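You operate a simulated robot arm through the tools that you are given. There is no shell and no other tool. Be economical: measure what you need, move in short steps, check, and stop when the job is done.

You are at the controls of a simulated two-armed robot. One attempt, no reset.

JOB
Put the yellow pad on top of the wide carton of mats. Put the green pad on the top of the black-topped cupboard away on the front of the grey bench. Take the orange spacer ring on the top of the long bench and put it away on the open shelf of the accessory cabinet. Pull the cure box lid open. The order is free.
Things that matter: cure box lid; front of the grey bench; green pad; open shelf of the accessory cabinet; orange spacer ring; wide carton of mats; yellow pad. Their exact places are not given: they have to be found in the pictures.

The check looks at the end state, three seconds after you hand in, the way a careful person would. Anything else that was tipped, shoved, dropped, spilled or broken makes it a failure. Lids that push on must go on centred and level and be pressed home; caps that screw on are set level and turned clockwise until they are tight.

ROBOT AND FRAMES
Two 7-joint arms with two-finger parallel grippers on one trunk, on a base that drives. Base frame: it is fixed to the floor where the robot stands at the start and does not move with it; the origin is under the middle of the robot, x ahead of it, y to its left, z up. Lengths are in mm, angles in rad, forces in N, time in s.
The left shoulder is at the start at [50, 165, 1055], the right one opposite. With the tool pointing down near the work surface each hand reaches from about 100 to 480 mm from the robot's upright axis, wherever it stands, measured 20 degrees to its own side. Places, roughly: cure box lid [1300, -3200, 1000]; front of the grey bench (18x160 cm) [580, -2840, 860]; green pad (6x8x4 cm) [2700, -3300, 900]; open shelf of the accessory cabinet [3900, 2900, 400]; orange spacer ring (9x14x2 cm) [1700, -1500, 900]; wide carton of mats [500, 250, 500]; yellow pad (6x8x4 cm) [500, 100, 800]. Payload 3.91 kg a hand.
The tool frame of a hand sits at the grasp point between the pads (the TCP): z along the fingers, y along the line on which they close. The tips reach 30 mm beyond it. Largest opening 110 mm; finger width 20, thickness 10; the body of the gripper, 48 by 112 mm, starts 55 mm behind the TCP.
Orientation is told as [roll, pitch, yaw] about the base's x, y, z axes, in that order, counted from this pose: with the fingers straight down and closing along the base's y, the tool's x points along the base's -x, its y along +y and its z along -z.

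CONTROLS
- The arms move only by the tool jog_arm. It takes "left_deltas", "right_deltas" or both (then of equal length, played together; a hand with none holds still); each is text: rows parted by semicolons, each of 7 numbers parted by spaces: the turn, a rotation vector about the tool's x, y, z in degrees, then the shift along the tool's x, y, z in mm, then the finger opening in mm, from 0 to 110. In form: ax ay az dx dy dz fingers; .... A call has 1 to 20 rows; each row is the pose to reach, as a shift and turn from the pose commanded when the call began, along the tool's axes at that moment. Rows are played at 5 a second. More than 50 mm and 0.15 rad between two rows, or a gripper value outside its range, and nothing of the call is played. Where a pose cannot be reached the arm comes as near as it can. A force on the tool above 40 N (or 10 N above the force at the start of the call, whichever is more), or a blocked arm, ends the call early, and 0.2 s more pass. The fingers move at their own pace (about 45 mm/s each) and stop on an object; they squeeze with about 23 N. The grip force told is the motor's: it shows also when the fingers shut on nothing. Time passes only in rows, and 0.2 s behind the last, so rows that repeat a pose let the fingers close. The reply holds the time, the measured pose of the TCP, the force on the tool along the base axes, the opening and the grip force, in the units named above and with some noise, with the torque about the TCP (base axes, N m) and any sound that the robot's microphone picked up, and new pictures: "show" is both (left out), scene, wrist or none (wrist: the cameras of the hands that moved).
- Cameras (640 x 400 px; columns grow to the right, rows downward): "scene" is now at [116.8, 29.2, 1234.1]; the picture's right is [0.31, -0.95, 0.00], its down [-0.47, -0.15, -0.87] and it looks along [0.83, 0.27, -0.49] (base axes); focal length 240 px, centre (320, 200). "left" rides on the left gripper at [72, -17, -103] in its tool frame; the picture's right is [0.23, 0.97, 0.00], its down [-0.76, 0.18, -0.62] and it looks along [-0.61, 0.14, 0.78] (tool axes); focal length 222 px, centre (320, 200). "right" rides on the right gripper at [72, 17, -103] in its tool frame; the picture's right is [-0.23, 0.97, 0.00], its down [-0.76, -0.18, -0.62] and it looks along [-0.61, -0.14, 0.78] (tool axes); focal length 222 px, centre (320, 200).
- slide_trunk(by): slides the trunk up (or, below 0, down) by that many mm; the arms and the scene camera ride with it, the base frame stays. It gives what a move gives, with no picture.
- base_move(legs): drives the robot by 1 to 6 legs, each [ahead, left, turn to the left] in mm, mm and rad, along the robot's own axes; the way and the turn of a leg run together, so that a leg with both is an arc; at most 1500 mm and 3.142 rad a leg. The arms and the cameras ride along, it lands a little off, and it stops where it bumps. It gives what a move gives, and a new picture of the scene camera.
- pan_tilt(pan, tilt): turns the head with the scene camera to pan (to the left, within 1.396 rad either way) and tilt (down, from -0.506 to 1.204), counted from straight ahead of the robot. It gives what a move gives, and a new picture of the scene camera.
- measure_at(camera, pixels): for up to 12 pixels [column, row] of the newest picture of that camera ("zoom" is the newest enlarged one), the place [x, y, z] in the base frame of the surface seen there, good to about 3 mm. No time passes.
- enlarge(camera, box): a new picture of the part [left, top, right, bottom] of that camera's present view, enlarged. No time passes.
- sign_off(): hands the job in; it is judged then, once.

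Keep the steps short. Do not move on a guess: measure, check each grasp and each placing, and mend mistakes. In all there are 110 turns and 260 pictures (those below and enlarged ones count). Leave the grippers open and the arms clear of the work at the hand-in unless told otherwise, and finish with a single line.

The tools are called after "Call:" as a command line: name --argument value ..., lists and objects as JSON in quotes. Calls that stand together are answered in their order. jog_arm: Moves the arms, as the interface text tells. Its arguments: {"type":"object","properties":{"left_deltas":{"type":"string"},"right_deltas":{"type":"string"},"show":{"type":"string","enum":["both","scene","wrist","none"]}},"required":[]} The other tools are called the same way: slide_trunk (by) slides the trunk up or down; base_move (legs) drives the base; pan_tilt (pan, tilt) turns the head that bears the scene camera; measure_at (camera, pixels) gives the place of the surface under pixels of a picture; enlarge (camera, box) takes an enlarged picture of a part of a camera's view; sign_off () hands the job in.

At the start:

```text
clock: 0.0
left_tcp_pos: [281.2, 212.7, 1116.8]
left_tcp_rot: [-0.002, 0.0, 0.001]
left_wrist_force: [0.7, -0.3, 0.4]
left_torque: [0.02, 0.02, 0.0]
left_gripper_width: 110.1
left_grip_force: 0.0
right_tcp_pos: [348.7, -52.3, 1115.0]
right_tcp_rot: [0.0, 0.0, -0.001]
right_wrist_force: [-0.4, -0.8, -0.5]
right_torque: [0.04, 0.01, 0.02]
right_gripper_width: 110.1
right_grip_force: 0.0
trunk travel left (down, up): [-275.0, 228.0]
robot x, y, heading: [4.1, 1.4, 0.001]
head pan, tilt: [0.318, 0.513]
```

scene: 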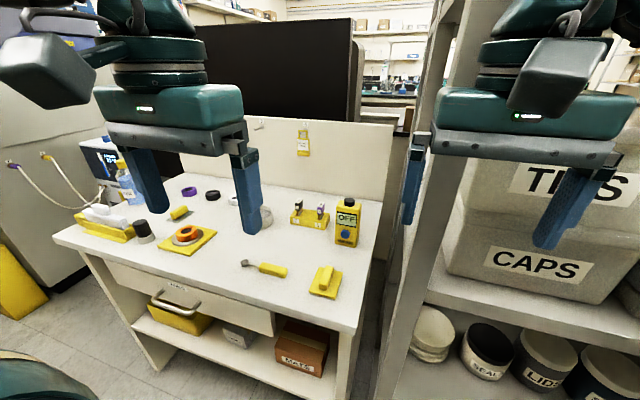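
right: 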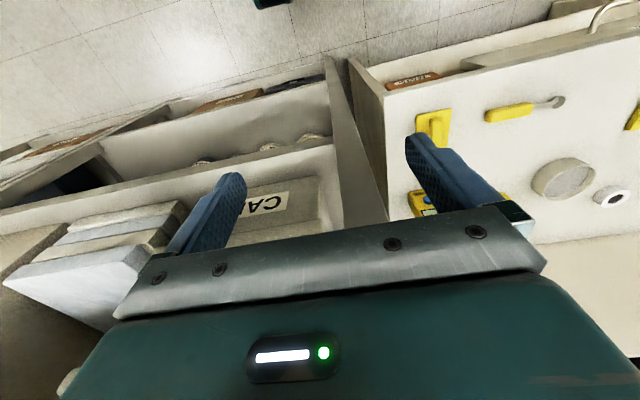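
left: 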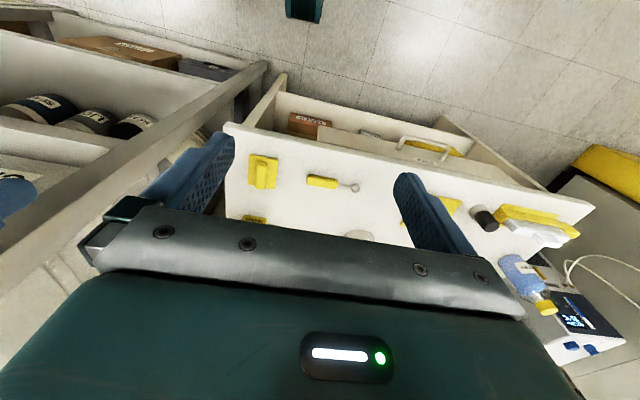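

I see a yellow pad at about (325,282) on the bench and a carton labelled MATS at (303,350) on the lower shelf. I will enlarge and measure them.

Call:
enlarge --camera "scene" --box '[200, 240, 400, 400]'

Call:
measure_at --camera "scene" --pixels '[[325, 270], [325, 292], [312, 290], [338, 294], [303, 322], [280, 335], [320, 375], [303, 362], [354, 328], [60, 240], [340, 365], [290, 320]]'

```text
2.50 times, centred on (300, 320) of scene
```

zoom: 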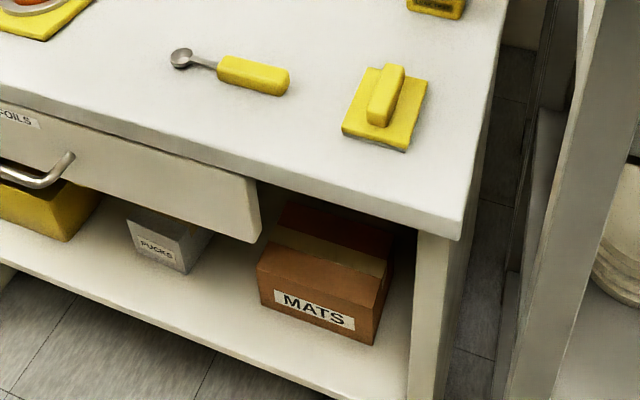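

```text
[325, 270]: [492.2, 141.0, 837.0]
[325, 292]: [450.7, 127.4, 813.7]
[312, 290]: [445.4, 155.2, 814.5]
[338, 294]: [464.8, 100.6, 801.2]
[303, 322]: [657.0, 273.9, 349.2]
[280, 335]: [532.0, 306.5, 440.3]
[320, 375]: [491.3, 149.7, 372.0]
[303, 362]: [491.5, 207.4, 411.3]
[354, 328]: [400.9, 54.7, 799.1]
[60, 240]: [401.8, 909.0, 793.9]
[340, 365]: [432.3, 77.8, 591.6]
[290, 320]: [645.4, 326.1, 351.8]
```

Call:
measure_at --camera "zoom" --pixels '[[262, 262], [383, 280], [330, 258], [330, 270], [335, 248], [320, 210], [388, 70], [380, 118], [350, 128], [405, 140], [420, 85], [365, 80]]'

Call:
measure_at --camera "zoom" --pixels '[[275, 215], [390, 235], [385, 262], [270, 235], [330, 290], [250, 235], [265, 305], [370, 340], [225, 230], [430, 250], [460, 230], [395, 380]]'

```text
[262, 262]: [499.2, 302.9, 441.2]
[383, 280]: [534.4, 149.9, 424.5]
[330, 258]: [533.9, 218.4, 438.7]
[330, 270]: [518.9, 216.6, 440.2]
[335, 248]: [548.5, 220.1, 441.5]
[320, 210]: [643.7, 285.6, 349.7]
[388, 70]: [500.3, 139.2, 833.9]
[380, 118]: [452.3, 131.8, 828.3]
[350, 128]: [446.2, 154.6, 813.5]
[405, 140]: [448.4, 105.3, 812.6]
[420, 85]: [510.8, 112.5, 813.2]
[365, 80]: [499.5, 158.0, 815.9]
```

```text
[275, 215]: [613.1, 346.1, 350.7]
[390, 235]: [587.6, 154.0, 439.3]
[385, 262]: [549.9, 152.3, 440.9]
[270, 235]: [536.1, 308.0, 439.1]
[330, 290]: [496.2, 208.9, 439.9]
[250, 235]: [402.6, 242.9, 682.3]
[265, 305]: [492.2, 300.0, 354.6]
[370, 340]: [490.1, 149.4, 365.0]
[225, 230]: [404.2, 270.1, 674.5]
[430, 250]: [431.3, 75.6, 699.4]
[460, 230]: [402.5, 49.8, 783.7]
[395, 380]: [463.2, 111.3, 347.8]
```

Call:
enlarge --camera "scene" --box '[270, 310, 350, 360]'

Call:
pan_tilt --pan 0.3 --tilt 0.9

```text
8.00 times, centred on (310, 335) of scene
```

zoom: 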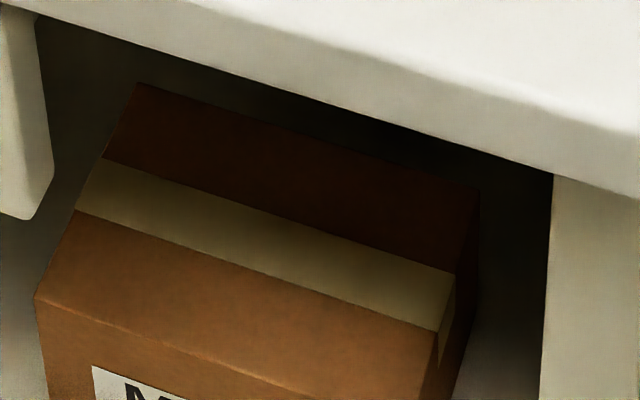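

```text
clock: 0.9
left_tcp_pos: [280.0, 214.0, 1118.4]
left_tcp_rot: [-0.001, -0.001, -0.001]
left_wrist_force: [0.2, 0.5, -0.2]
left_torque: [-0.02, 0.01, -0.02]
left_gripper_width: 109.8
left_grip_force: 0.1
right_tcp_pos: [348.5, -52.0, 1114.3]
right_tcp_rot: [0.0, 0.001, -0.001]
right_wrist_force: [-0.3, 0.8, 0.0]
right_torque: [0.0, 0.01, 0.03]
right_gripper_width: 109.9
right_grip_force: 0.0
trunk travel left (down, up): [-275.0, 228.0]
robot x, y, heading: [-4.2, 3.1, 0.0]
head pan, tilt: [0.3, 0.901]
```

scene: 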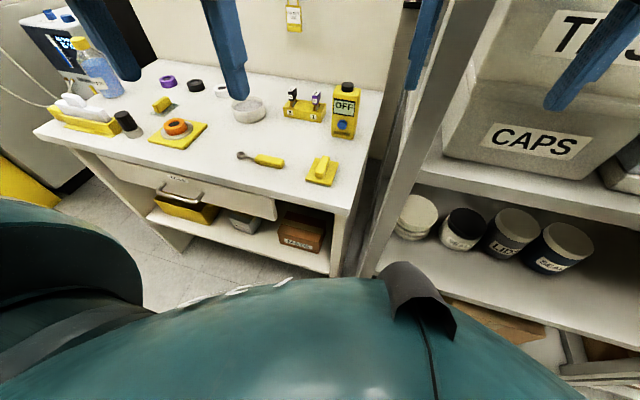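

Carton top is flat and closed: z≈440, x≈490–620, y≈150–305. The pad's handle runs roughly along x near y≈134, top z≈836. I'll tilt the left tool about 50° forward and bring it near the pad.

Call:
jog_arm --left_deltas "0 -8 0 -18 -13 26 90; 0 -16 0 -36 -26 52 80; 0 -24 0 -54 -39 78 70; 0 -32 0 -72 -52 104 60; 0 -40 0 -90 -66 130 60; 0 -48 0 -110 -80 158 60; 0 -52 0 -110 -80 158 60"

```text
clock: 2.5
left_tcp_pos: [401.7, 127.5, 959.5]
left_tcp_rot: [-0.002, -0.907, 0.002]
left_wrist_force: [0.0, 0.1, 0.1]
left_torque: [-0.04, 0.02, 0.01]
left_gripper_width: 59.8
left_grip_force: 0.0
left hand out of reach, approached as far as the arm can: row 6, 7
right_tcp_pos: [348.9, -52.8, 1114.0]
right_tcp_rot: [0.0, 0.001, 0.001]
right_wrist_force: [0.9, 0.5, 0.0]
right_torque: [-0.01, -0.01, 0.03]
right_gripper_width: 110.2
right_grip_force: 0.1
trunk travel left (down, up): [-275.0, 228.0]
robot x, y, heading: [-1.6, -0.9, 0.003]
head pan, tilt: [0.3, 0.901]
```

scene: 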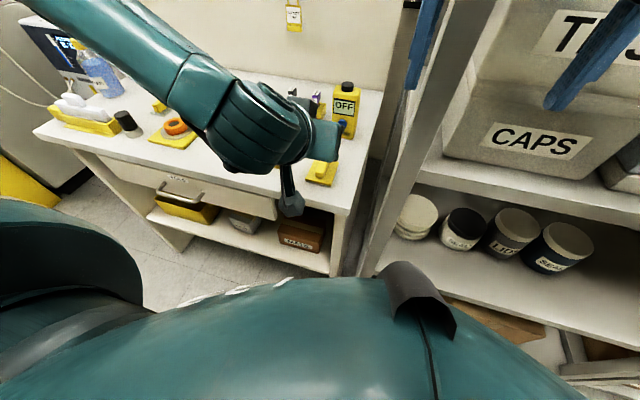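
left: 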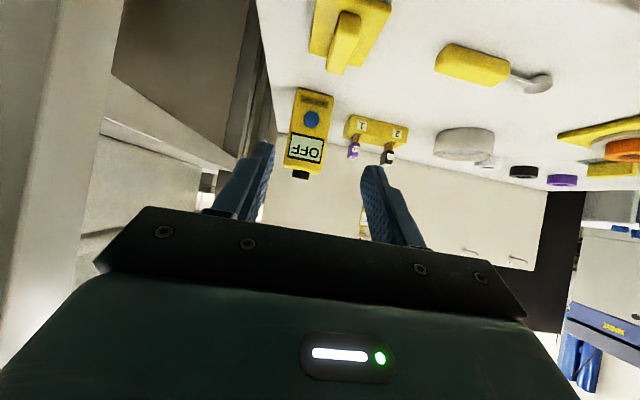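

The left hand is near (402,128,960), tilted. The pad is in the wrist view ahead. I'll slide the trunk down 80 to gain reach.

Call:
slide_trunk --by -80

Call:
enlarge --camera "left" --box '[160, 0, 480, 200]'

```text
clock: 3.6
left_tcp_pos: [401.1, 125.9, 880.1]
left_tcp_rot: [-0.001, -0.907, -0.001]
left_wrist_force: [0.0, 0.4, 0.0]
left_torque: [-0.03, -0.01, -0.02]
left_gripper_width: 60.1
left_grip_force: 0.1
right_tcp_pos: [347.9, -53.0, 1034.7]
right_tcp_rot: [0.0, -0.002, -0.001]
right_wrist_force: [0.1, 0.5, -0.4]
right_torque: [-0.03, 0.03, -0.01]
right_gripper_width: 110.1
right_grip_force: 0.0
trunk travel left (down, up): [-195.0, 308.0]
robot x, y, heading: [-1.6, 0.0, -0.003]
head pan, tilt: [0.3, 0.901]
```

```text
2.00 times, centred on (320, 100) of left
```

zoom: 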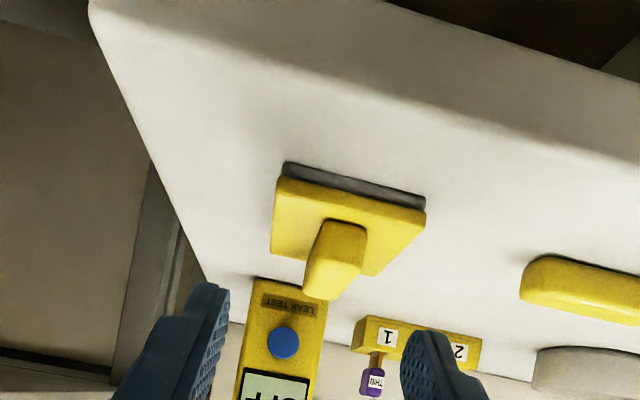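

Call:
measure_at --camera "zoom" --pixels '[[283, 165], [424, 205], [275, 180], [422, 214], [348, 222], [318, 235], [364, 240], [345, 195], [310, 285], [335, 295], [345, 255], [272, 250]]'

```text
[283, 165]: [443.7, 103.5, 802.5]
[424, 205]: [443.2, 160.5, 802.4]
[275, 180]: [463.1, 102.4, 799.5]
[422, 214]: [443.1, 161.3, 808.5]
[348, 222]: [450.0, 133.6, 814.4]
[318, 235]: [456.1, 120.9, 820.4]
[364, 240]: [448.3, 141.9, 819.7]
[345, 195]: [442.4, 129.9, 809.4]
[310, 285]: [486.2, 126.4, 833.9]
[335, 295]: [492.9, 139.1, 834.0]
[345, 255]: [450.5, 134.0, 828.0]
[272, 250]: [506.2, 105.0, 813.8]
```

Handle front face at x≈449, y 122–143, z 815–836, with a slight yaw of about 5°. I'll advance to TCP (464,135,845).

Call:
jog_arm --left_deltas "-2 0 -1.6 -4 4 24 60; -3.9 0 -3.1 -8 9 48 60; -3.9 0 -3.1 -11 9 71 60; -3.9 0 -3.1 -11 9 71 60" --show "wrist"

```text
clock: 4.6
left_tcp_pos: [466.1, 136.8, 845.6]
left_tcp_rot: [-0.001, -0.905, 0.088]
left_wrist_force: [-0.4, -0.2, 0.2]
left_torque: [0.0, 0.02, -0.03]
left_gripper_width: 60.2
left_grip_force: 0.0
right_tcp_pos: [348.2, -53.9, 1034.5]
right_tcp_rot: [-0.001, -0.002, -0.002]
right_wrist_force: [-0.4, 0.5, 0.3]
right_torque: [0.02, 0.0, -0.01]
right_gripper_width: 110.2
right_grip_force: 0.0
trunk travel left (down, up): [-195.0, 308.0]
robot x, y, heading: [0.7, 2.1, 0.002]
head pan, tilt: [0.3, 0.901]
```

left: 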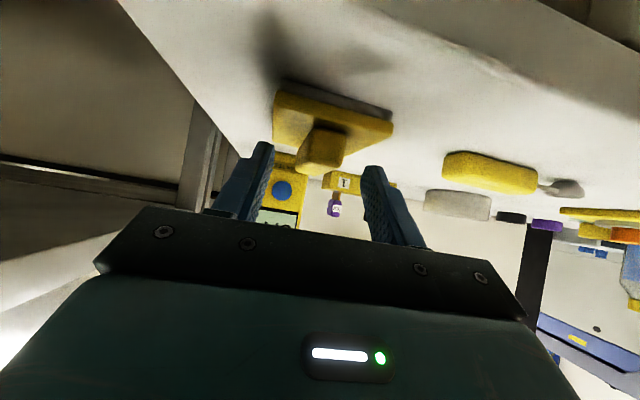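

The handle is centred between the fingers. I'll close.

Call:
jog_arm --left_deltas "0 0 0 1 0 1 20; 0 0 0 1 0 1 10; 0 0 0 1 0 1 5; 0 0 0 1 0 1 5; 0 0 0 1 0 1 5" --show "wrist"

```text
clock: 5.8
left_tcp_pos: [466.4, 135.9, 844.2]
left_tcp_rot: [-0.003, -0.907, 0.091]
left_wrist_force: [0.0, -0.2, 1.4]
left_torque: [0.02, -0.03, 0.01]
left_gripper_width: 19.3
left_grip_force: 22.6
right_tcp_pos: [348.2, -54.9, 1035.2]
right_tcp_rot: [0.001, 0.0, -0.002]
right_wrist_force: [0.0, -0.5, -0.2]
right_torque: [-0.02, 0.01, 0.02]
right_gripper_width: 110.0
right_grip_force: 0.1
trunk travel left (down, up): [-195.0, 308.0]
robot x, y, heading: [-4.1, -1.1, -0.0]
head pan, tilt: [0.3, 0.901]
```

left: 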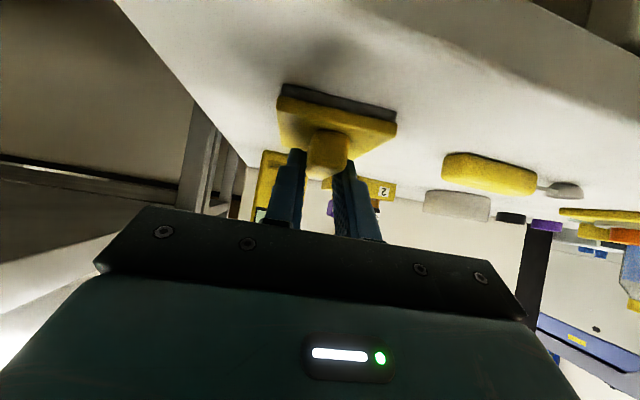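

Gripped at 19 mm. Lifting and retracting clear of the bench edge; the right hand is pulled back too. I'll also measure the shelf post at the right for clearance.

Call:
measure_at --camera "scene" --pixels '[[375, 240], [395, 180], [430, 165], [420, 230], [510, 190], [350, 260], [110, 205], [280, 200], [185, 205]]'

Call:
jog_arm --left_deltas "0 0 0 -18 0 -14 5; 0 0 0 -38 0 -30 5; 0 0 0 -18 0 -62 5; 0 0 0 2 0 -94 5; 0 0 0 28 0 -132 5; 0 0 0 53 0 -170 5" --right_deltas "0 0 0 20 0 0 80; 0 0 0 40 0 0 60; 0 0 0 60 0 0 40; 0 0 0 80 0 0 20; 0 0 0 100 0 0 20; 0 0 0 110 0 0 20" --show "both"

```text
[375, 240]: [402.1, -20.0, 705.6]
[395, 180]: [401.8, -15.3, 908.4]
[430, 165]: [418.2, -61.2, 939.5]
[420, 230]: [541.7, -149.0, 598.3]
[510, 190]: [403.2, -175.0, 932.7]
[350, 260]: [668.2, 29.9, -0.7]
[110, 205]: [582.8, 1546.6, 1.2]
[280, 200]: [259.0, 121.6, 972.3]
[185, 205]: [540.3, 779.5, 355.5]
```

```text
clock: 7.2
left_tcp_pos: [371.7, 111.2, 923.5]
left_tcp_rot: [0.0, -0.904, 0.089]
left_wrist_force: [-0.3, -0.2, 0.2]
left_torque: [-0.01, -0.01, -0.03]
left_gripper_width: 19.0
left_grip_force: 23.0
left hand out of reach, approached as far as the arm can: row 5, 6
right_tcp_pos: [246.9, -53.9, 1032.3]
right_tcp_rot: [-0.003, 0.003, -0.014]
right_wrist_force: [1.5, 3.9, -8.1]
right_torque: [-0.61, -0.46, -0.34]
right_gripper_width: 19.9
right_grip_force: 0.1
trunk travel left (down, up): [-195.0, 308.0]
robot x, y, heading: [0.5, 4.9, 0.002]
head pan, tilt: [0.3, 0.901]
stopped in row 6 (right hand): the force on the tool passed its limit (the readings are from after the stop); the commanded pose is now the measured one
```

scene: 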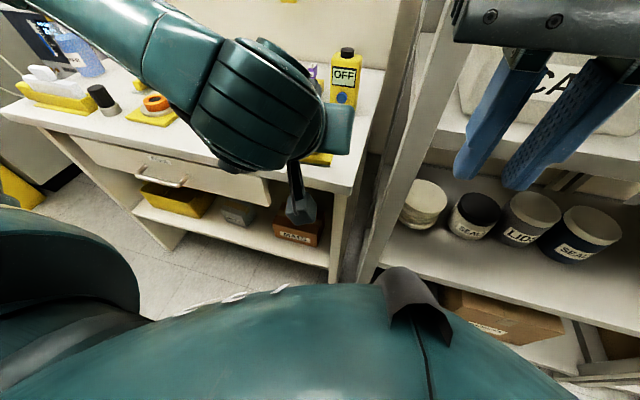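
right: 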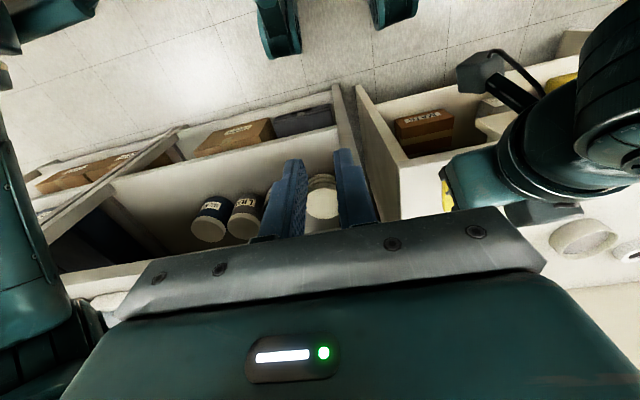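
left: 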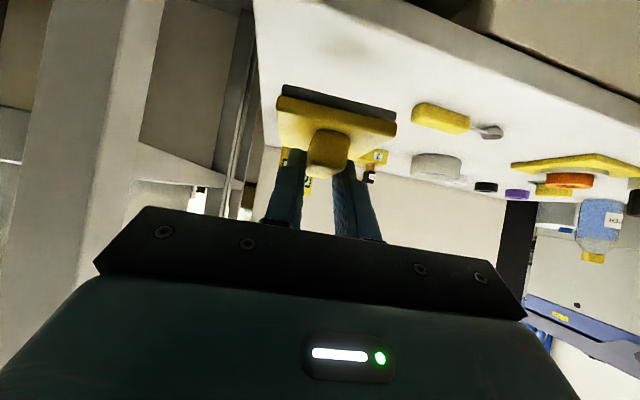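

The pad is held. The right hand touched something at its tuck limit, so I'll ease it forward 15 mm, then back the base off 200 mm and shift left 100 mm.

Call:
jog_arm --right_deltas "0 0 0 -10 0 -5 20; 0 0 0 -20 0 -8 20" --show "none"

Call:
base_move --legs '[[-200, 0, 0], [0, 100, 0]]'

Call:
slide_trunk --by -190

```text
clock: 7.8
left_tcp_pos: [372.5, 111.0, 925.0]
left_tcp_rot: [-0.001, -0.904, 0.091]
left_wrist_force: [-0.6, 0.5, -0.1]
left_torque: [0.01, 0.01, 0.02]
left_gripper_width: 19.2
left_grip_force: 23.2
right_tcp_pos: [266.9, -54.5, 1042.5]
right_tcp_rot: [-0.004, 0.005, -0.013]
right_wrist_force: [-0.3, 0.3, 0.6]
right_torque: [0.0, -0.01, 0.02]
right_gripper_width: 19.8
right_grip_force: 0.0
trunk travel left (down, up): [-195.0, 308.0]
robot x, y, heading: [1.8, 1.3, -0.001]
head pan, tilt: [0.3, 0.901]
```

```text
clock: 10.1
left_tcp_pos: [173.1, 211.6, 924.7]
left_tcp_rot: [-0.002, -0.903, 0.088]
left_wrist_force: [-0.6, -0.1, -0.6]
left_torque: [0.0, 0.03, -0.02]
left_gripper_width: 19.4
left_grip_force: 23.0
right_tcp_pos: [66.2, 45.6, 1041.1]
right_tcp_rot: [-0.003, 0.004, -0.015]
right_wrist_force: [1.3, 0.0, -0.7]
right_torque: [-0.05, -0.02, 0.02]
right_gripper_width: 19.9
right_grip_force: 0.0
trunk travel left (down, up): [-195.0, 308.0]
robot x, y, heading: [-197.3, 97.9, 0.0]
head pan, tilt: [0.3, 0.901]
```

scene: 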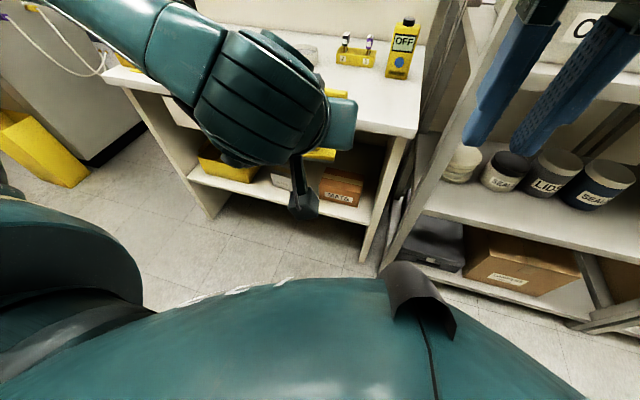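

```text
clock: 12.2
left_tcp_pos: [172.4, 210.3, 734.2]
left_tcp_rot: [0.0, -0.903, 0.087]
left_wrist_force: [0.6, -0.1, -0.3]
left_torque: [-0.01, -0.01, -0.04]
left_gripper_width: 19.3
left_grip_force: 22.9
right_tcp_pos: [68.1, 45.1, 850.9]
right_tcp_rot: [-0.004, 0.003, -0.014]
right_wrist_force: [0.0, -0.6, -0.3]
right_torque: [0.05, 0.04, 0.03]
right_gripper_width: 20.1
right_grip_force: 0.0
trunk travel left (down, up): [-5.0, 498.0]
robot x, y, heading: [-198.6, 101.5, -0.005]
head pan, tilt: [0.3, 0.901]
```

Now lower the held pad in front of the bench and extend forward.

Call:
jog_arm --left_deltas "0 0 0 20 0 36 5; 0 0 0 41 0 69 5; 0 0 0 62 0 103 5; 0 0 0 82 0 139 5; 0 0 0 102 0 172 5; 0 0 0 102 0 206 5" --show "both"

```text
clock: 13.6
left_tcp_pos: [266.9, 270.9, 567.9]
left_tcp_rot: [-0.004, -0.904, 0.089]
left_wrist_force: [-0.5, 0.6, -1.2]
left_torque: [-0.01, 0.04, -0.01]
left_gripper_width: 19.2
left_grip_force: 22.7
left hand out of reach, approached as far as the arm can: row 2, 3, 4, 5, 6
right_tcp_pos: [67.9, 45.7, 851.2]
right_tcp_rot: [-0.004, 0.004, -0.012]
right_wrist_force: [-0.2, 0.4, 0.2]
right_torque: [-0.01, 0.0, -0.02]
right_gripper_width: 20.1
right_grip_force: 0.0
trunk travel left (down, up): [-5.0, 498.0]
robot x, y, heading: [-201.3, 99.2, -0.009]
head pan, tilt: [0.3, 0.901]
```

scene: 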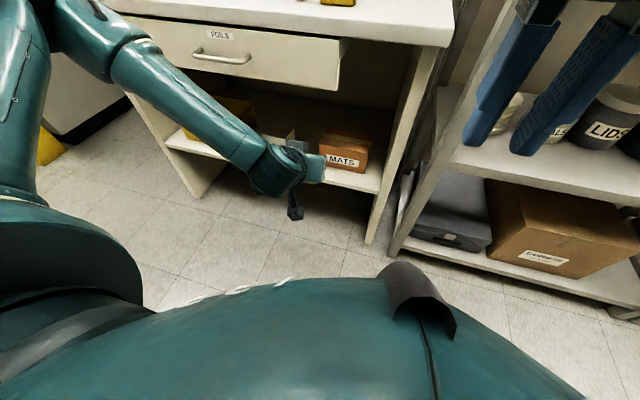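
left: 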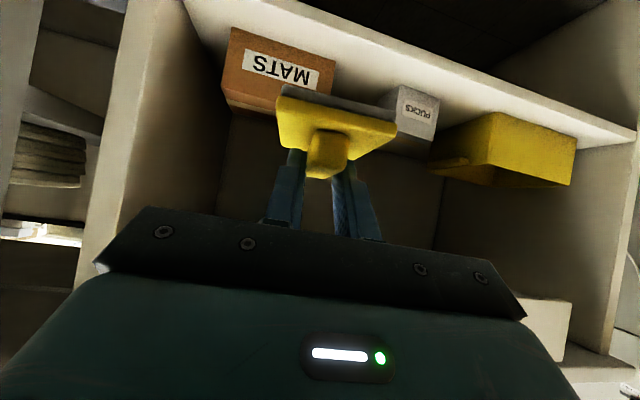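

The arm bends outward to get low; it does better straight ahead of the shoulder (y≈270). I'll command the same height but at that y.

Call:
jog_arm --left_deltas "0 0 0 0 50 0 5; 0 0 0 0 58 0 5; 0 0 0 -12 58 16 5" --show "none"

```text
clock: 14.4
left_tcp_pos: [283.1, 330.1, 568.5]
left_tcp_rot: [-0.001, -0.905, 0.088]
left_wrist_force: [-0.7, 0.7, -0.7]
left_torque: [0.0, 0.0, 0.02]
left_gripper_width: 19.7
left_grip_force: 23.0
right_tcp_pos: [67.1, 44.9, 851.0]
right_tcp_rot: [-0.005, 0.003, -0.014]
right_wrist_force: [-0.3, -0.1, -1.2]
right_torque: [-0.03, 0.01, -0.01]
right_gripper_width: 19.9
right_grip_force: 0.1
trunk travel left (down, up): [-5.0, 498.0]
robot x, y, heading: [-198.1, 101.3, 0.0]
head pan, tilt: [0.3, 0.901]
```

Reachable here. Now down 45 and ahead 40.

Call:
jog_arm --left_deltas "0 0 0 5 0 30 5; 0 0 0 10 0 59 5; 0 0 0 10 0 59 5" --show "none"

```text
clock: 15.2
left_tcp_pos: [320.2, 333.0, 522.7]
left_tcp_rot: [0.0, -0.906, 0.087]
left_wrist_force: [0.1, -1.0, -0.2]
left_torque: [-0.01, 0.02, 0.0]
left_gripper_width: 19.1
left_grip_force: 23.2
right_tcp_pos: [66.5, 45.4, 851.2]
right_tcp_rot: [-0.003, 0.003, -0.015]
right_wrist_force: [0.3, -1.8, 0.5]
right_torque: [0.0, 0.05, 0.0]
right_gripper_width: 20.2
right_grip_force: 0.0
trunk travel left (down, up): [-5.0, 498.0]
robot x, y, heading: [-201.1, 100.9, 0.005]
head pan, tilt: [0.3, 0.901]
```

I'll lower 18 mm, then move the base right 128 and ahead 120 and check.

Call:
jog_arm --left_deltas "0 0 0 14 0 11 5; 0 0 0 14 0 11 5" --show "none"

Call:
base_move --legs '[[0, -128, 0], [100, 0, 0]]'

Call:
enlarge --camera "left" --box '[0, 0, 640, 400]'

```text
clock: 15.8
left_tcp_pos: [318.7, 335.7, 519.0]
left_tcp_rot: [0.001, -0.901, 0.09]
left_wrist_force: [0.1, -1.1, -0.7]
left_torque: [-0.01, 0.01, -0.02]
left_gripper_width: 19.3
left_grip_force: 23.1
left hand out of reach, approached as far as the arm can: row 1, 2
right_tcp_pos: [67.7, 45.2, 850.0]
right_tcp_rot: [-0.003, 0.004, -0.013]
right_wrist_force: [-0.7, 0.0, -1.1]
right_torque: [-0.01, 0.02, -0.01]
right_gripper_width: 20.1
right_grip_force: 0.1
trunk travel left (down, up): [-5.0, 498.0]
robot x, y, heading: [-202.5, 98.8, 0.0]
head pan, tilt: [0.3, 0.901]
```

```text
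clock: 17.8
left_tcp_pos: [419.1, 208.4, 519.1]
left_tcp_rot: [-0.001, -0.899, 0.091]
left_wrist_force: [0.9, 0.3, -1.1]
left_torque: [-0.01, 0.01, 0.0]
left_gripper_width: 19.2
left_grip_force: 23.2
right_tcp_pos: [166.5, -81.4, 852.0]
right_tcp_rot: [-0.003, 0.004, -0.011]
right_wrist_force: [-0.3, 0.0, 0.3]
right_torque: [0.01, 0.0, 0.0]
right_gripper_width: 19.9
right_grip_force: 0.1
trunk travel left (down, up): [-5.0, 498.0]
robot x, y, heading: [-99.7, -28.5, 0.003]
head pan, tilt: [0.3, 0.901]
```

scene: 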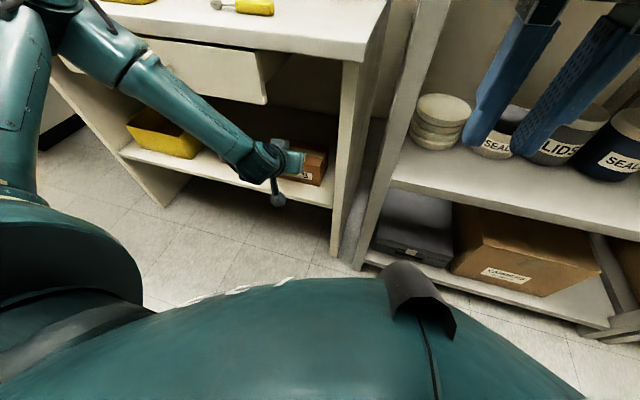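

```text
1.00 times, centred on (320, 200) of left (not enlarged: the box is as wide or as high as the picture)
```

zoom: 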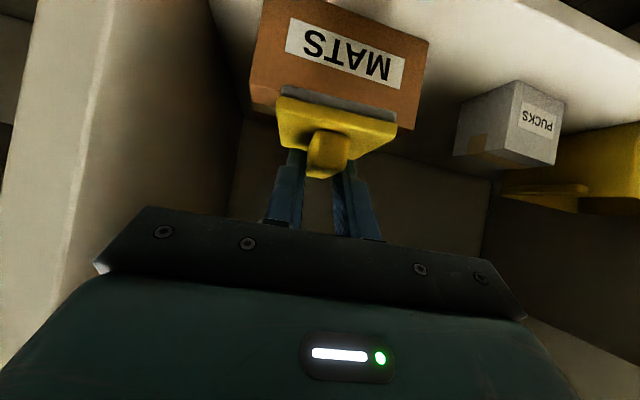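

The height limit eases as the arm extends. I'll drive ahead 75 mm more, then extend while lowering.

Call:
base_move --legs '[[72, 0, 0]]'

Call:
jog_arm --left_deltas "0 0 0 -3 0 20 5; 0 0 0 -6 0 40 5; 0 0 0 -6 0 40 5" --show "wrist"

```text
clock: 18.8
left_tcp_pos: [489.2, 207.7, 519.2]
left_tcp_rot: [0.0, -0.899, 0.089]
left_wrist_force: [0.2, 0.2, 0.0]
left_torque: [0.02, 0.02, 0.03]
left_gripper_width: 19.4
left_grip_force: 22.5
right_tcp_pos: [239.0, -81.5, 852.4]
right_tcp_rot: [-0.003, 0.003, -0.013]
right_wrist_force: [-0.1, 0.7, 0.0]
right_torque: [-0.02, -0.03, -0.01]
right_gripper_width: 20.2
right_grip_force: 0.1
trunk travel left (down, up): [-5.0, 498.0]
robot x, y, heading: [-26.7, -30.9, -0.001]
head pan, tilt: [0.3, 0.901]
```

scene: 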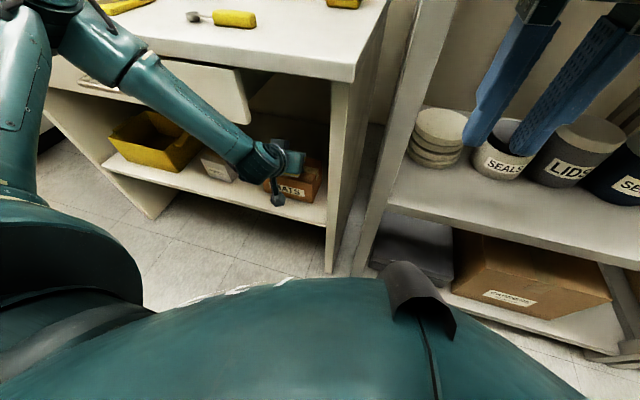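

```text
clock: 19.6
left_tcp_pos: [515.2, 224.0, 517.5]
left_tcp_rot: [-0.001, -0.901, 0.088]
left_wrist_force: [0.3, 0.5, -0.7]
left_torque: [0.03, 0.01, -0.02]
left_gripper_width: 19.4
left_grip_force: 22.9
left hand out of reach, approached as far as the arm can: row 1, 2, 3
right_tcp_pos: [237.5, -81.1, 851.2]
right_tcp_rot: [-0.005, 0.004, -0.013]
right_wrist_force: [0.9, -0.4, -0.3]
right_torque: [-0.01, 0.02, 0.0]
right_gripper_width: 20.1
right_grip_force: 0.0
trunk travel left (down, up): [-5.0, 498.0]
robot x, y, heading: [-28.5, -28.0, -0.001]
head pan, tilt: [0.3, 0.901]
```

left: 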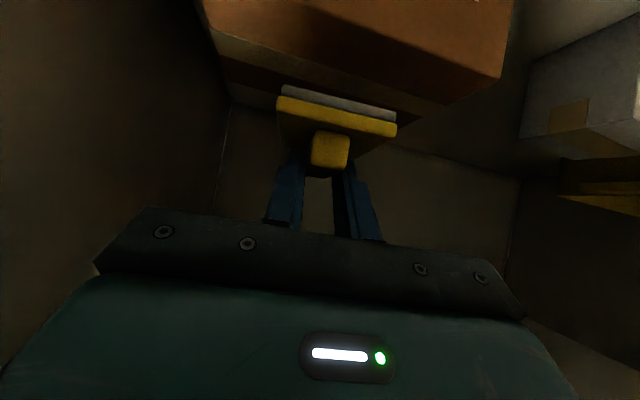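

The wrist seems to want the tool yawed clockwise. I'll yaw −20° in place (pad is 33 mm above the carton) and try lowering.

Call:
jog_arm --left_deltas "5.2 0 4.1 0 0 0 5; 10.5 0 8.3 0 0 0 5; 15.7 0 12.4 0 0 0 5; 15.7 0 12.4 12 0 9 5; 15.7 0 12.4 12 0 9 5" --show "wrist"

```text
clock: 20.4
left_tcp_pos: [498.4, 205.9, 530.7]
left_tcp_rot: [-0.019, -0.841, -0.238]
left_wrist_force: [0.1, -0.1, -0.3]
left_torque: [0.01, 0.04, 0.04]
left_gripper_width: 19.1
left_grip_force: 22.7
left hand out of reach, approached as far as the arm can: row 1, 2, 3
right_tcp_pos: [235.7, -84.5, 851.7]
right_tcp_rot: [-0.003, 0.002, -0.016]
right_wrist_force: [-0.5, -0.3, 0.1]
right_torque: [0.01, 0.0, -0.01]
right_gripper_width: 19.9
right_grip_force: 0.1
trunk travel left (down, up): [-5.0, 498.0]
robot x, y, heading: [-29.6, -29.2, -0.001]
head pan, tilt: [0.3, 0.901]
stopped in row 3 (left hand): the force on the tool passed its limit (the readings are from after the stop); the commanded pose is now the measured one
```

left: 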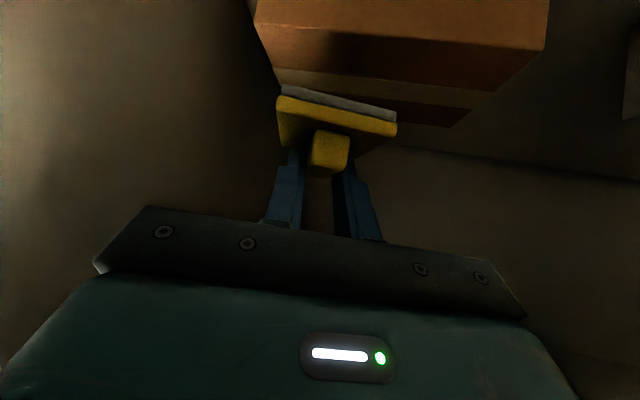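

That hit something above. I'll back the base out 170 mm and find a posture in free space.

Call:
base_move --legs '[[-170, 0, 0]]'

Call:
jog_arm --left_deltas "-5.2 0 -4.1 0 0 0 5; -10.5 0 -8.3 0 0 0 5; -15.7 0 -12.4 0 0 0 5; -22 0 -17 0 20 0 5; -27 0 -21 0 30 0 5" --show "wrist"

```text
clock: 21.9
left_tcp_pos: [327.8, 203.7, 531.5]
left_tcp_rot: [-0.018, -0.845, -0.241]
left_wrist_force: [0.1, -0.6, -0.6]
left_torque: [0.0, 0.02, 0.0]
left_gripper_width: 19.1
left_grip_force: 22.6
right_tcp_pos: [65.0, -84.7, 851.2]
right_tcp_rot: [-0.002, 0.003, -0.018]
right_wrist_force: [-0.2, 0.7, -0.7]
right_torque: [-0.01, 0.02, -0.03]
right_gripper_width: 20.1
right_grip_force: 0.1
trunk travel left (down, up): [-5.0, 498.0]
robot x, y, heading: [-203.0, -26.7, -0.008]
head pan, tilt: [0.3, 0.901]
```

scene: 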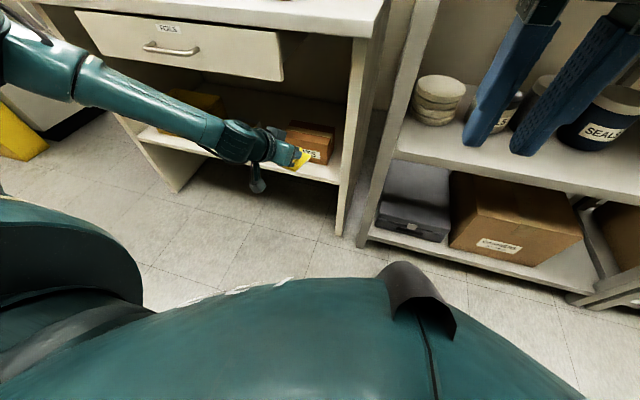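

```text
clock: 23.1
left_tcp_pos: [335.7, 233.9, 531.6]
left_tcp_rot: [0.039, -0.849, 0.316]
left_wrist_force: [0.2, 0.1, -0.7]
left_torque: [-0.05, -0.02, 0.01]
left_gripper_width: 19.5
left_grip_force: 22.6
right_tcp_pos: [64.4, -83.2, 850.9]
right_tcp_rot: [-0.004, 0.003, -0.017]
right_wrist_force: [0.1, 0.5, 0.5]
right_torque: [0.02, 0.01, -0.02]
right_gripper_width: 20.0
right_grip_force: 0.0
trunk travel left (down, up): [-5.0, 498.0]
robot x, y, heading: [-201.0, -27.2, -0.006]
head pan, tilt: [0.3, 0.901]
```

left: 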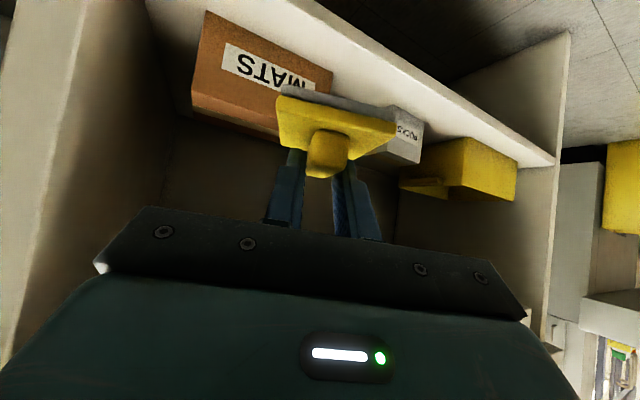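

Yaw is now +18°. I'll test lowering 45 mm here in free air, restoring the pitch.

Call:
jog_arm --left_deltas "0 -1.7 0 17 0 15 5; 0 -3.3 0 34 0 30 5; 0 -3.3 0 34 0 30 5" --show "wrist"

```text
clock: 23.9
left_tcp_pos: [324.8, 254.1, 518.7]
left_tcp_rot: [0.042, -0.907, 0.308]
left_wrist_force: [-0.1, 0.6, -0.9]
left_torque: [0.01, 0.03, -0.01]
left_gripper_width: 19.2
left_grip_force: 22.9
left hand out of reach, approached as far as the arm can: row 1, 2, 3
right_tcp_pos: [63.6, -84.7, 850.8]
right_tcp_rot: [-0.004, 0.004, -0.017]
right_wrist_force: [0.2, -0.4, 0.5]
right_torque: [0.01, 0.0, -0.02]
right_gripper_width: 20.0
right_grip_force: 0.1
trunk travel left (down, up): [-5.0, 498.0]
robot x, y, heading: [-201.2, -26.4, -0.008]
head pan, tilt: [0.3, 0.901]
```

left: 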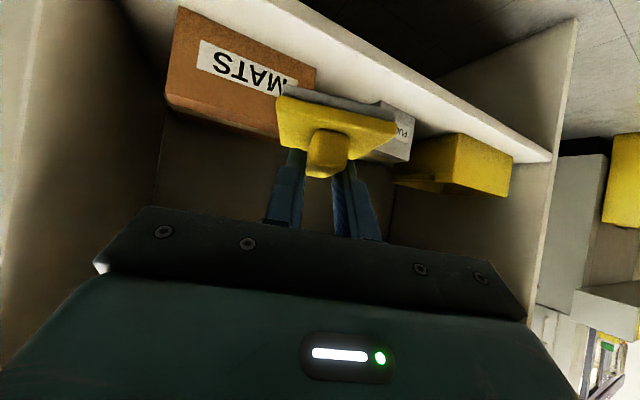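

z≈518 seems the floor with this tilt. I'll test a lesser tilt (−35°) in free air to see how low it reaches.

Call:
jog_arm --left_deltas "0 6 0 0 0 0 5; 0 12 0 0 0 0 5; 0 17 0 0 0 0 5; 0 17 0 20 0 15 5; 0 17 0 40 0 30 5; 0 17 0 60 0 45 5" --show "none"

```text
clock: 25.3
left_tcp_pos: [309.5, 271.7, 469.7]
left_tcp_rot: [0.031, -0.611, 0.326]
left_wrist_force: [-0.6, 0.5, -0.5]
left_torque: [0.02, 0.02, 0.0]
left_gripper_width: 19.2
left_grip_force: 23.6
left hand out of reach, approached as far as the arm can: row 5, 6
right_tcp_pos: [64.5, -84.4, 851.6]
right_tcp_rot: [-0.003, 0.002, -0.017]
right_wrist_force: [1.1, -0.3, 0.1]
right_torque: [-0.01, -0.02, 0.01]
right_gripper_width: 20.1
right_grip_force: 0.0
trunk travel left (down, up): [-5.0, 498.0]
robot x, y, heading: [-202.5, -26.0, -0.001]
head pan, tilt: [0.3, 0.901]
```

At −35° it reaches z≈470. So re-gripping the pad at about −40° pitch will let me place it. I'll go back up, set the pad on the bench where it was and re-grip. First lift and restore the tilt.

Call:
jog_arm --left_deltas "0 0 0 -28 0 -41 5; 0 0 0 -57 0 -82 5; 0 -6 0 -57 0 -82 5; 0 -12 0 -57 0 -82 5; 0 -17 0 -57 0 -82 5" --show "none"

Call:
slide_trunk --by 250

Call:
base_move --legs '[[0, -80, 0]]'

```text
refused: row 2 steps farther than a row can; nothing moved
```

```text
clock: 27.9
left_tcp_pos: [310.3, 271.7, 720.2]
left_tcp_rot: [0.031, -0.61, 0.321]
left_wrist_force: [0.3, 0.4, -0.3]
left_torque: [-0.01, -0.01, 0.01]
left_gripper_width: 19.5
left_grip_force: 22.9
right_tcp_pos: [63.5, -83.5, 1101.3]
right_tcp_rot: [-0.003, 0.002, -0.018]
right_wrist_force: [0.5, 0.0, 1.1]
right_torque: [0.0, 0.02, -0.01]
right_gripper_width: 20.2
right_grip_force: 0.1
trunk travel left (down, up): [-255.0, 248.0]
robot x, y, heading: [-205.1, -32.8, -0.007]
head pan, tilt: [0.3, 0.901]
```

```text
clock: 28.9
left_tcp_pos: [308.2, 190.9, 720.0]
left_tcp_rot: [0.032, -0.61, 0.324]
left_wrist_force: [0.4, 0.1, -1.0]
left_torque: [0.02, -0.03, 0.02]
left_gripper_width: 19.3
left_grip_force: 23.5
right_tcp_pos: [63.7, -164.8, 1100.4]
right_tcp_rot: [-0.003, 0.004, -0.018]
right_wrist_force: [0.3, 0.9, 0.0]
right_torque: [0.0, -0.02, 0.02]
right_gripper_width: 19.9
right_grip_force: 0.1
trunk travel left (down, up): [-255.0, 248.0]
robot x, y, heading: [-201.0, -106.0, -0.007]
head pan, tilt: [0.3, 0.901]
```

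scene: 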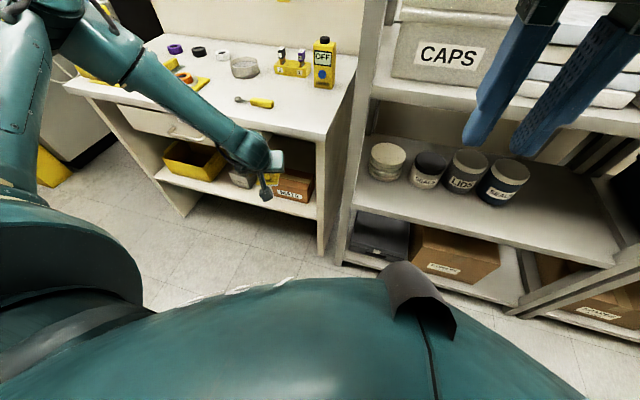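

Call:
jog_arm --left_deltas "0.4 -4 0 -23 -9 -33 5; 0.9 -8 0 -46 -18 -66 5; 1.4 -12.5 0 -69 -28 -98 5; 1.8 -17 0 -92 -38 -131 5; 1.8 -17 0 -92 -38 -131 5" --show "none"

Call:
base_move --legs '[[160, 0, 0]]'

```text
clock: 30.1
left_tcp_pos: [324.6, 151.5, 879.0]
left_tcp_rot: [0.004, -0.906, 0.315]
left_wrist_force: [0.4, -0.7, -0.8]
left_torque: [0.0, 0.01, -0.01]
left_gripper_width: 19.2
left_grip_force: 23.0
right_tcp_pos: [63.8, -164.6, 1101.3]
right_tcp_rot: [-0.003, 0.003, -0.019]
right_wrist_force: [-0.7, -0.6, 0.0]
right_torque: [0.0, 0.0, 0.0]
right_gripper_width: 20.0
right_grip_force: 0.1
trunk travel left (down, up): [-255.0, 248.0]
robot x, y, heading: [-205.7, -108.8, -0.005]
head pan, tilt: [0.3, 0.901]
```

```text
clock: 31.6
left_tcp_pos: [485.2, 153.1, 877.4]
left_tcp_rot: [0.005, -0.907, 0.316]
left_wrist_force: [0.4, -0.3, -0.4]
left_torque: [0.0, 0.04, -0.01]
left_gripper_width: 19.5
left_grip_force: 22.5
right_tcp_pos: [225.1, -165.7, 1100.6]
right_tcp_rot: [-0.003, 0.004, -0.017]
right_wrist_force: [-0.2, -0.3, -0.5]
right_torque: [0.03, 0.03, -0.01]
right_gripper_width: 20.2
right_grip_force: 0.1
trunk travel left (down, up): [-255.0, 248.0]
robot x, y, heading: [-42.8, -108.3, -0.002]
head pan, tilt: [0.3, 0.901]
```

scene: 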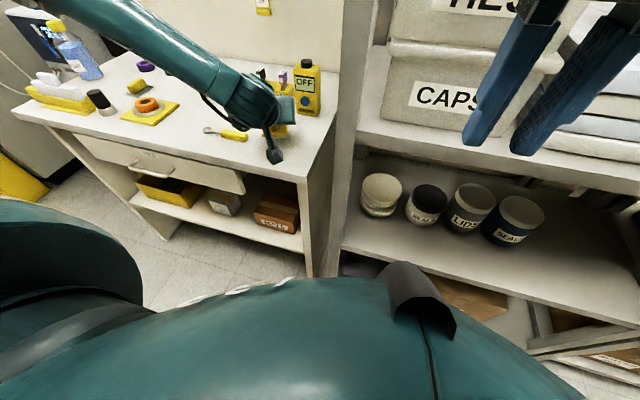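

Now lower 32 mm to the bench and open.

Call:
jog_arm --left_deltas "0 0 0 13 0 10 5; 0 0 0 24.5 0 19.5 5; 0 0 0 26 0 21 5; 0 0 0 26 0 21 50; 0 0 0 26 0 21 50; 0 0 0 26 0 21 50" --show "wrist"

```text
clock: 33.0
left_tcp_pos: [485.9, 154.9, 844.3]
left_tcp_rot: [0.003, -0.907, 0.317]
left_wrist_force: [0.5, 0.2, 0.6]
left_torque: [0.03, -0.02, 0.0]
left_gripper_width: 50.3
left_grip_force: 0.0
right_tcp_pos: [224.6, -164.9, 1101.3]
right_tcp_rot: [-0.003, 0.004, -0.017]
right_wrist_force: [0.1, 0.1, -0.7]
right_torque: [0.0, -0.01, -0.01]
right_gripper_width: 19.9
right_grip_force: 0.1
trunk travel left (down, up): [-255.0, 248.0]
robot x, y, heading: [-45.2, -108.2, -0.003]
head pan, tilt: [0.3, 0.901]
```

left: 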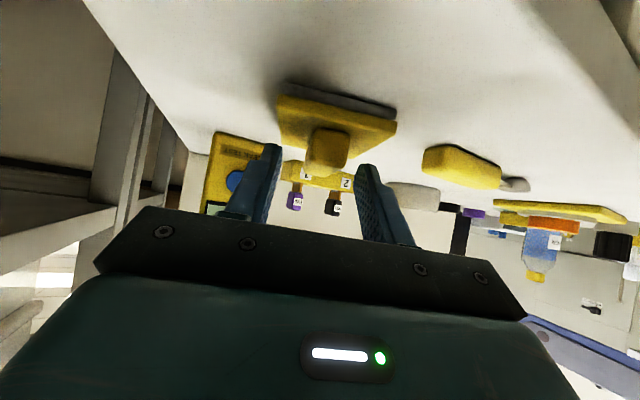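

Pad rests on the bench. Re-tilt to −39° and close again.

Call:
jog_arm --left_deltas "0 6.5 0 -2 0 -2 50; 0 13 0 -2.4 0 -2 50; 0 13 0 -2.4 0 -2 25; 0 13 0 -2.4 0 -2 5; 0 13 0 -2.4 0 -2 5; 0 13 0 -2.4 0 -2 5" --show "wrist"

```text
clock: 34.4
left_tcp_pos: [486.3, 154.4, 848.3]
left_tcp_rot: [0.001, -0.682, 0.317]
left_wrist_force: [-0.4, -0.5, -0.4]
left_torque: [-0.04, 0.02, 0.0]
left_gripper_width: 19.0
left_grip_force: 23.1
right_tcp_pos: [224.1, -165.1, 1102.0]
right_tcp_rot: [-0.005, 0.004, -0.017]
right_wrist_force: [-0.2, 0.3, 1.6]
right_torque: [-0.01, 0.0, -0.01]
right_gripper_width: 19.5
right_grip_force: 0.1
trunk travel left (down, up): [-255.0, 248.0]
robot x, y, heading: [-42.6, -114.1, -0.004]
head pan, tilt: [0.3, 0.901]
```

left: 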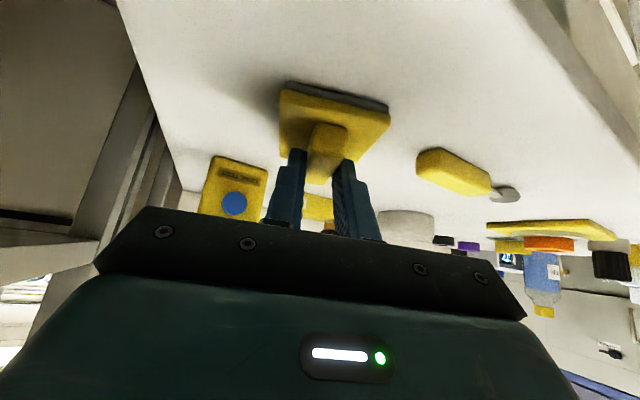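

Gripped at −39°. Lift, back off 220, lower trunk, shift left.

Call:
jog_arm --left_deltas "0 0 0 -13 0 -16 5; 0 0 0 -26 0 -32 5" --show "none"

Call:
base_move --legs '[[-220, 0, 0]]'

Call:
slide_trunk --by -255

Call:
jog_arm --left_deltas "0 0 0 13 20 22 5; 0 0 0 26 40 45 5; 0 0 0 39 58 67 5; 0 0 0 52 58 90 5; 0 0 0 64 58 105 5" --show "none"

```text
clock: 35.0
left_tcp_pos: [484.1, 153.7, 889.9]
left_tcp_rot: [0.003, -0.68, 0.318]
left_wrist_force: [-0.5, -0.4, 0.0]
left_torque: [0.03, 0.03, 0.0]
left_gripper_width: 19.1
left_grip_force: 23.4
right_tcp_pos: [224.8, -165.5, 1100.2]
right_tcp_rot: [-0.003, 0.004, -0.019]
right_wrist_force: [0.5, -0.8, 1.0]
right_torque: [-0.02, 0.02, -0.01]
right_gripper_width: 19.9
right_grip_force: 0.1
trunk travel left (down, up): [-255.0, 248.0]
robot x, y, heading: [-38.9, -112.2, -0.002]
head pan, tilt: [0.3, 0.901]
```

```text
clock: 36.6
left_tcp_pos: [263.2, 153.8, 890.2]
left_tcp_rot: [0.001, -0.679, 0.319]
left_wrist_force: [-1.0, -0.3, -0.3]
left_torque: [0.02, 0.0, -0.01]
left_gripper_width: 19.1
left_grip_force: 23.1
right_tcp_pos: [0.7, -164.7, 1101.0]
right_tcp_rot: [-0.004, 0.005, -0.014]
right_wrist_force: [-0.8, -0.1, -0.3]
right_torque: [-0.01, -0.03, -0.03]
right_gripper_width: 19.7
right_grip_force: 0.2
trunk travel left (down, up): [-255.0, 248.0]
robot x, y, heading: [-267.3, -110.0, -0.004]
head pan, tilt: [0.3, 0.901]
```

scene: 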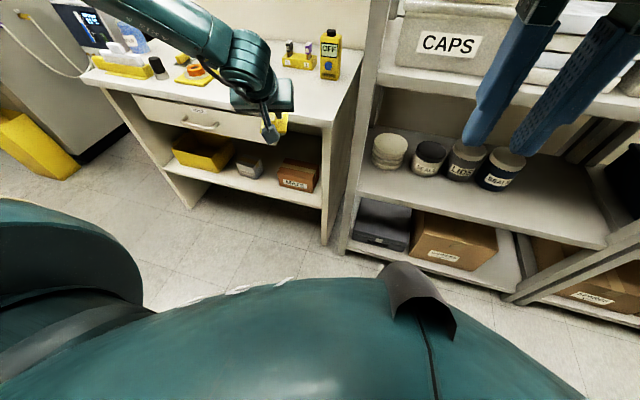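

```text
clock: 39.3
left_tcp_pos: [262.2, 154.9, 633.8]
left_tcp_rot: [0.001, -0.682, 0.316]
left_wrist_force: [-0.2, 0.3, -0.8]
left_torque: [0.02, 0.03, -0.03]
left_gripper_width: 18.8
left_grip_force: 23.2
right_tcp_pos: [0.8, -165.0, 845.9]
right_tcp_rot: [-0.004, 0.005, -0.015]
right_wrist_force: [-0.1, -0.1, -1.3]
right_torque: [-0.06, 0.01, -0.01]
right_gripper_width: 20.0
right_grip_force: 0.0
trunk travel left (down, up): [0.0, 503.0]
robot x, y, heading: [-265.1, -105.2, 0.001]
head pan, tilt: [0.3, 0.901]
```

```text
clock: 40.5
left_tcp_pos: [260.0, 214.5, 513.7]
left_tcp_rot: [0.001, -0.681, 0.317]
left_wrist_force: [0.4, -0.5, -0.7]
left_torque: [-0.02, 0.01, -0.01]
left_gripper_width: 19.3
left_grip_force: 22.9
right_tcp_pos: [1.5, -163.8, 846.1]
right_tcp_rot: [-0.003, 0.003, -0.015]
right_wrist_force: [0.4, 0.2, 0.0]
right_torque: [-0.01, -0.01, 0.0]
right_gripper_width: 20.1
right_grip_force: 0.0
trunk travel left (down, up): [0.0, 503.0]
robot x, y, heading: [-262.9, -109.4, -0.003]
head pan, tilt: [0.3, 0.901]
```

Reachable. Test z≈489 here in free air, then come back up.

Call:
jog_arm --left_deltas "0 0 0 8 0 10 5; 0 0 0 16 0 19.5 5; 0 0 0 16 0 19.5 5" --show "none"

```text
clock: 41.3
left_tcp_pos: [259.8, 216.1, 488.9]
left_tcp_rot: [0.002, -0.681, 0.318]
left_wrist_force: [0.7, 0.3, -1.1]
left_torque: [-0.05, 0.03, 0.01]
left_gripper_width: 19.1
left_grip_force: 22.6
right_tcp_pos: [1.6, -164.9, 846.1]
right_tcp_rot: [-0.002, 0.003, -0.015]
right_wrist_force: [-0.2, -0.2, -0.3]
right_torque: [0.04, 0.0, 0.01]
right_gripper_width: 20.3
right_grip_force: 0.0
trunk travel left (down, up): [0.0, 503.0]
robot x, y, heading: [-262.3, -109.5, -0.007]
head pan, tilt: [0.3, 0.901]
```

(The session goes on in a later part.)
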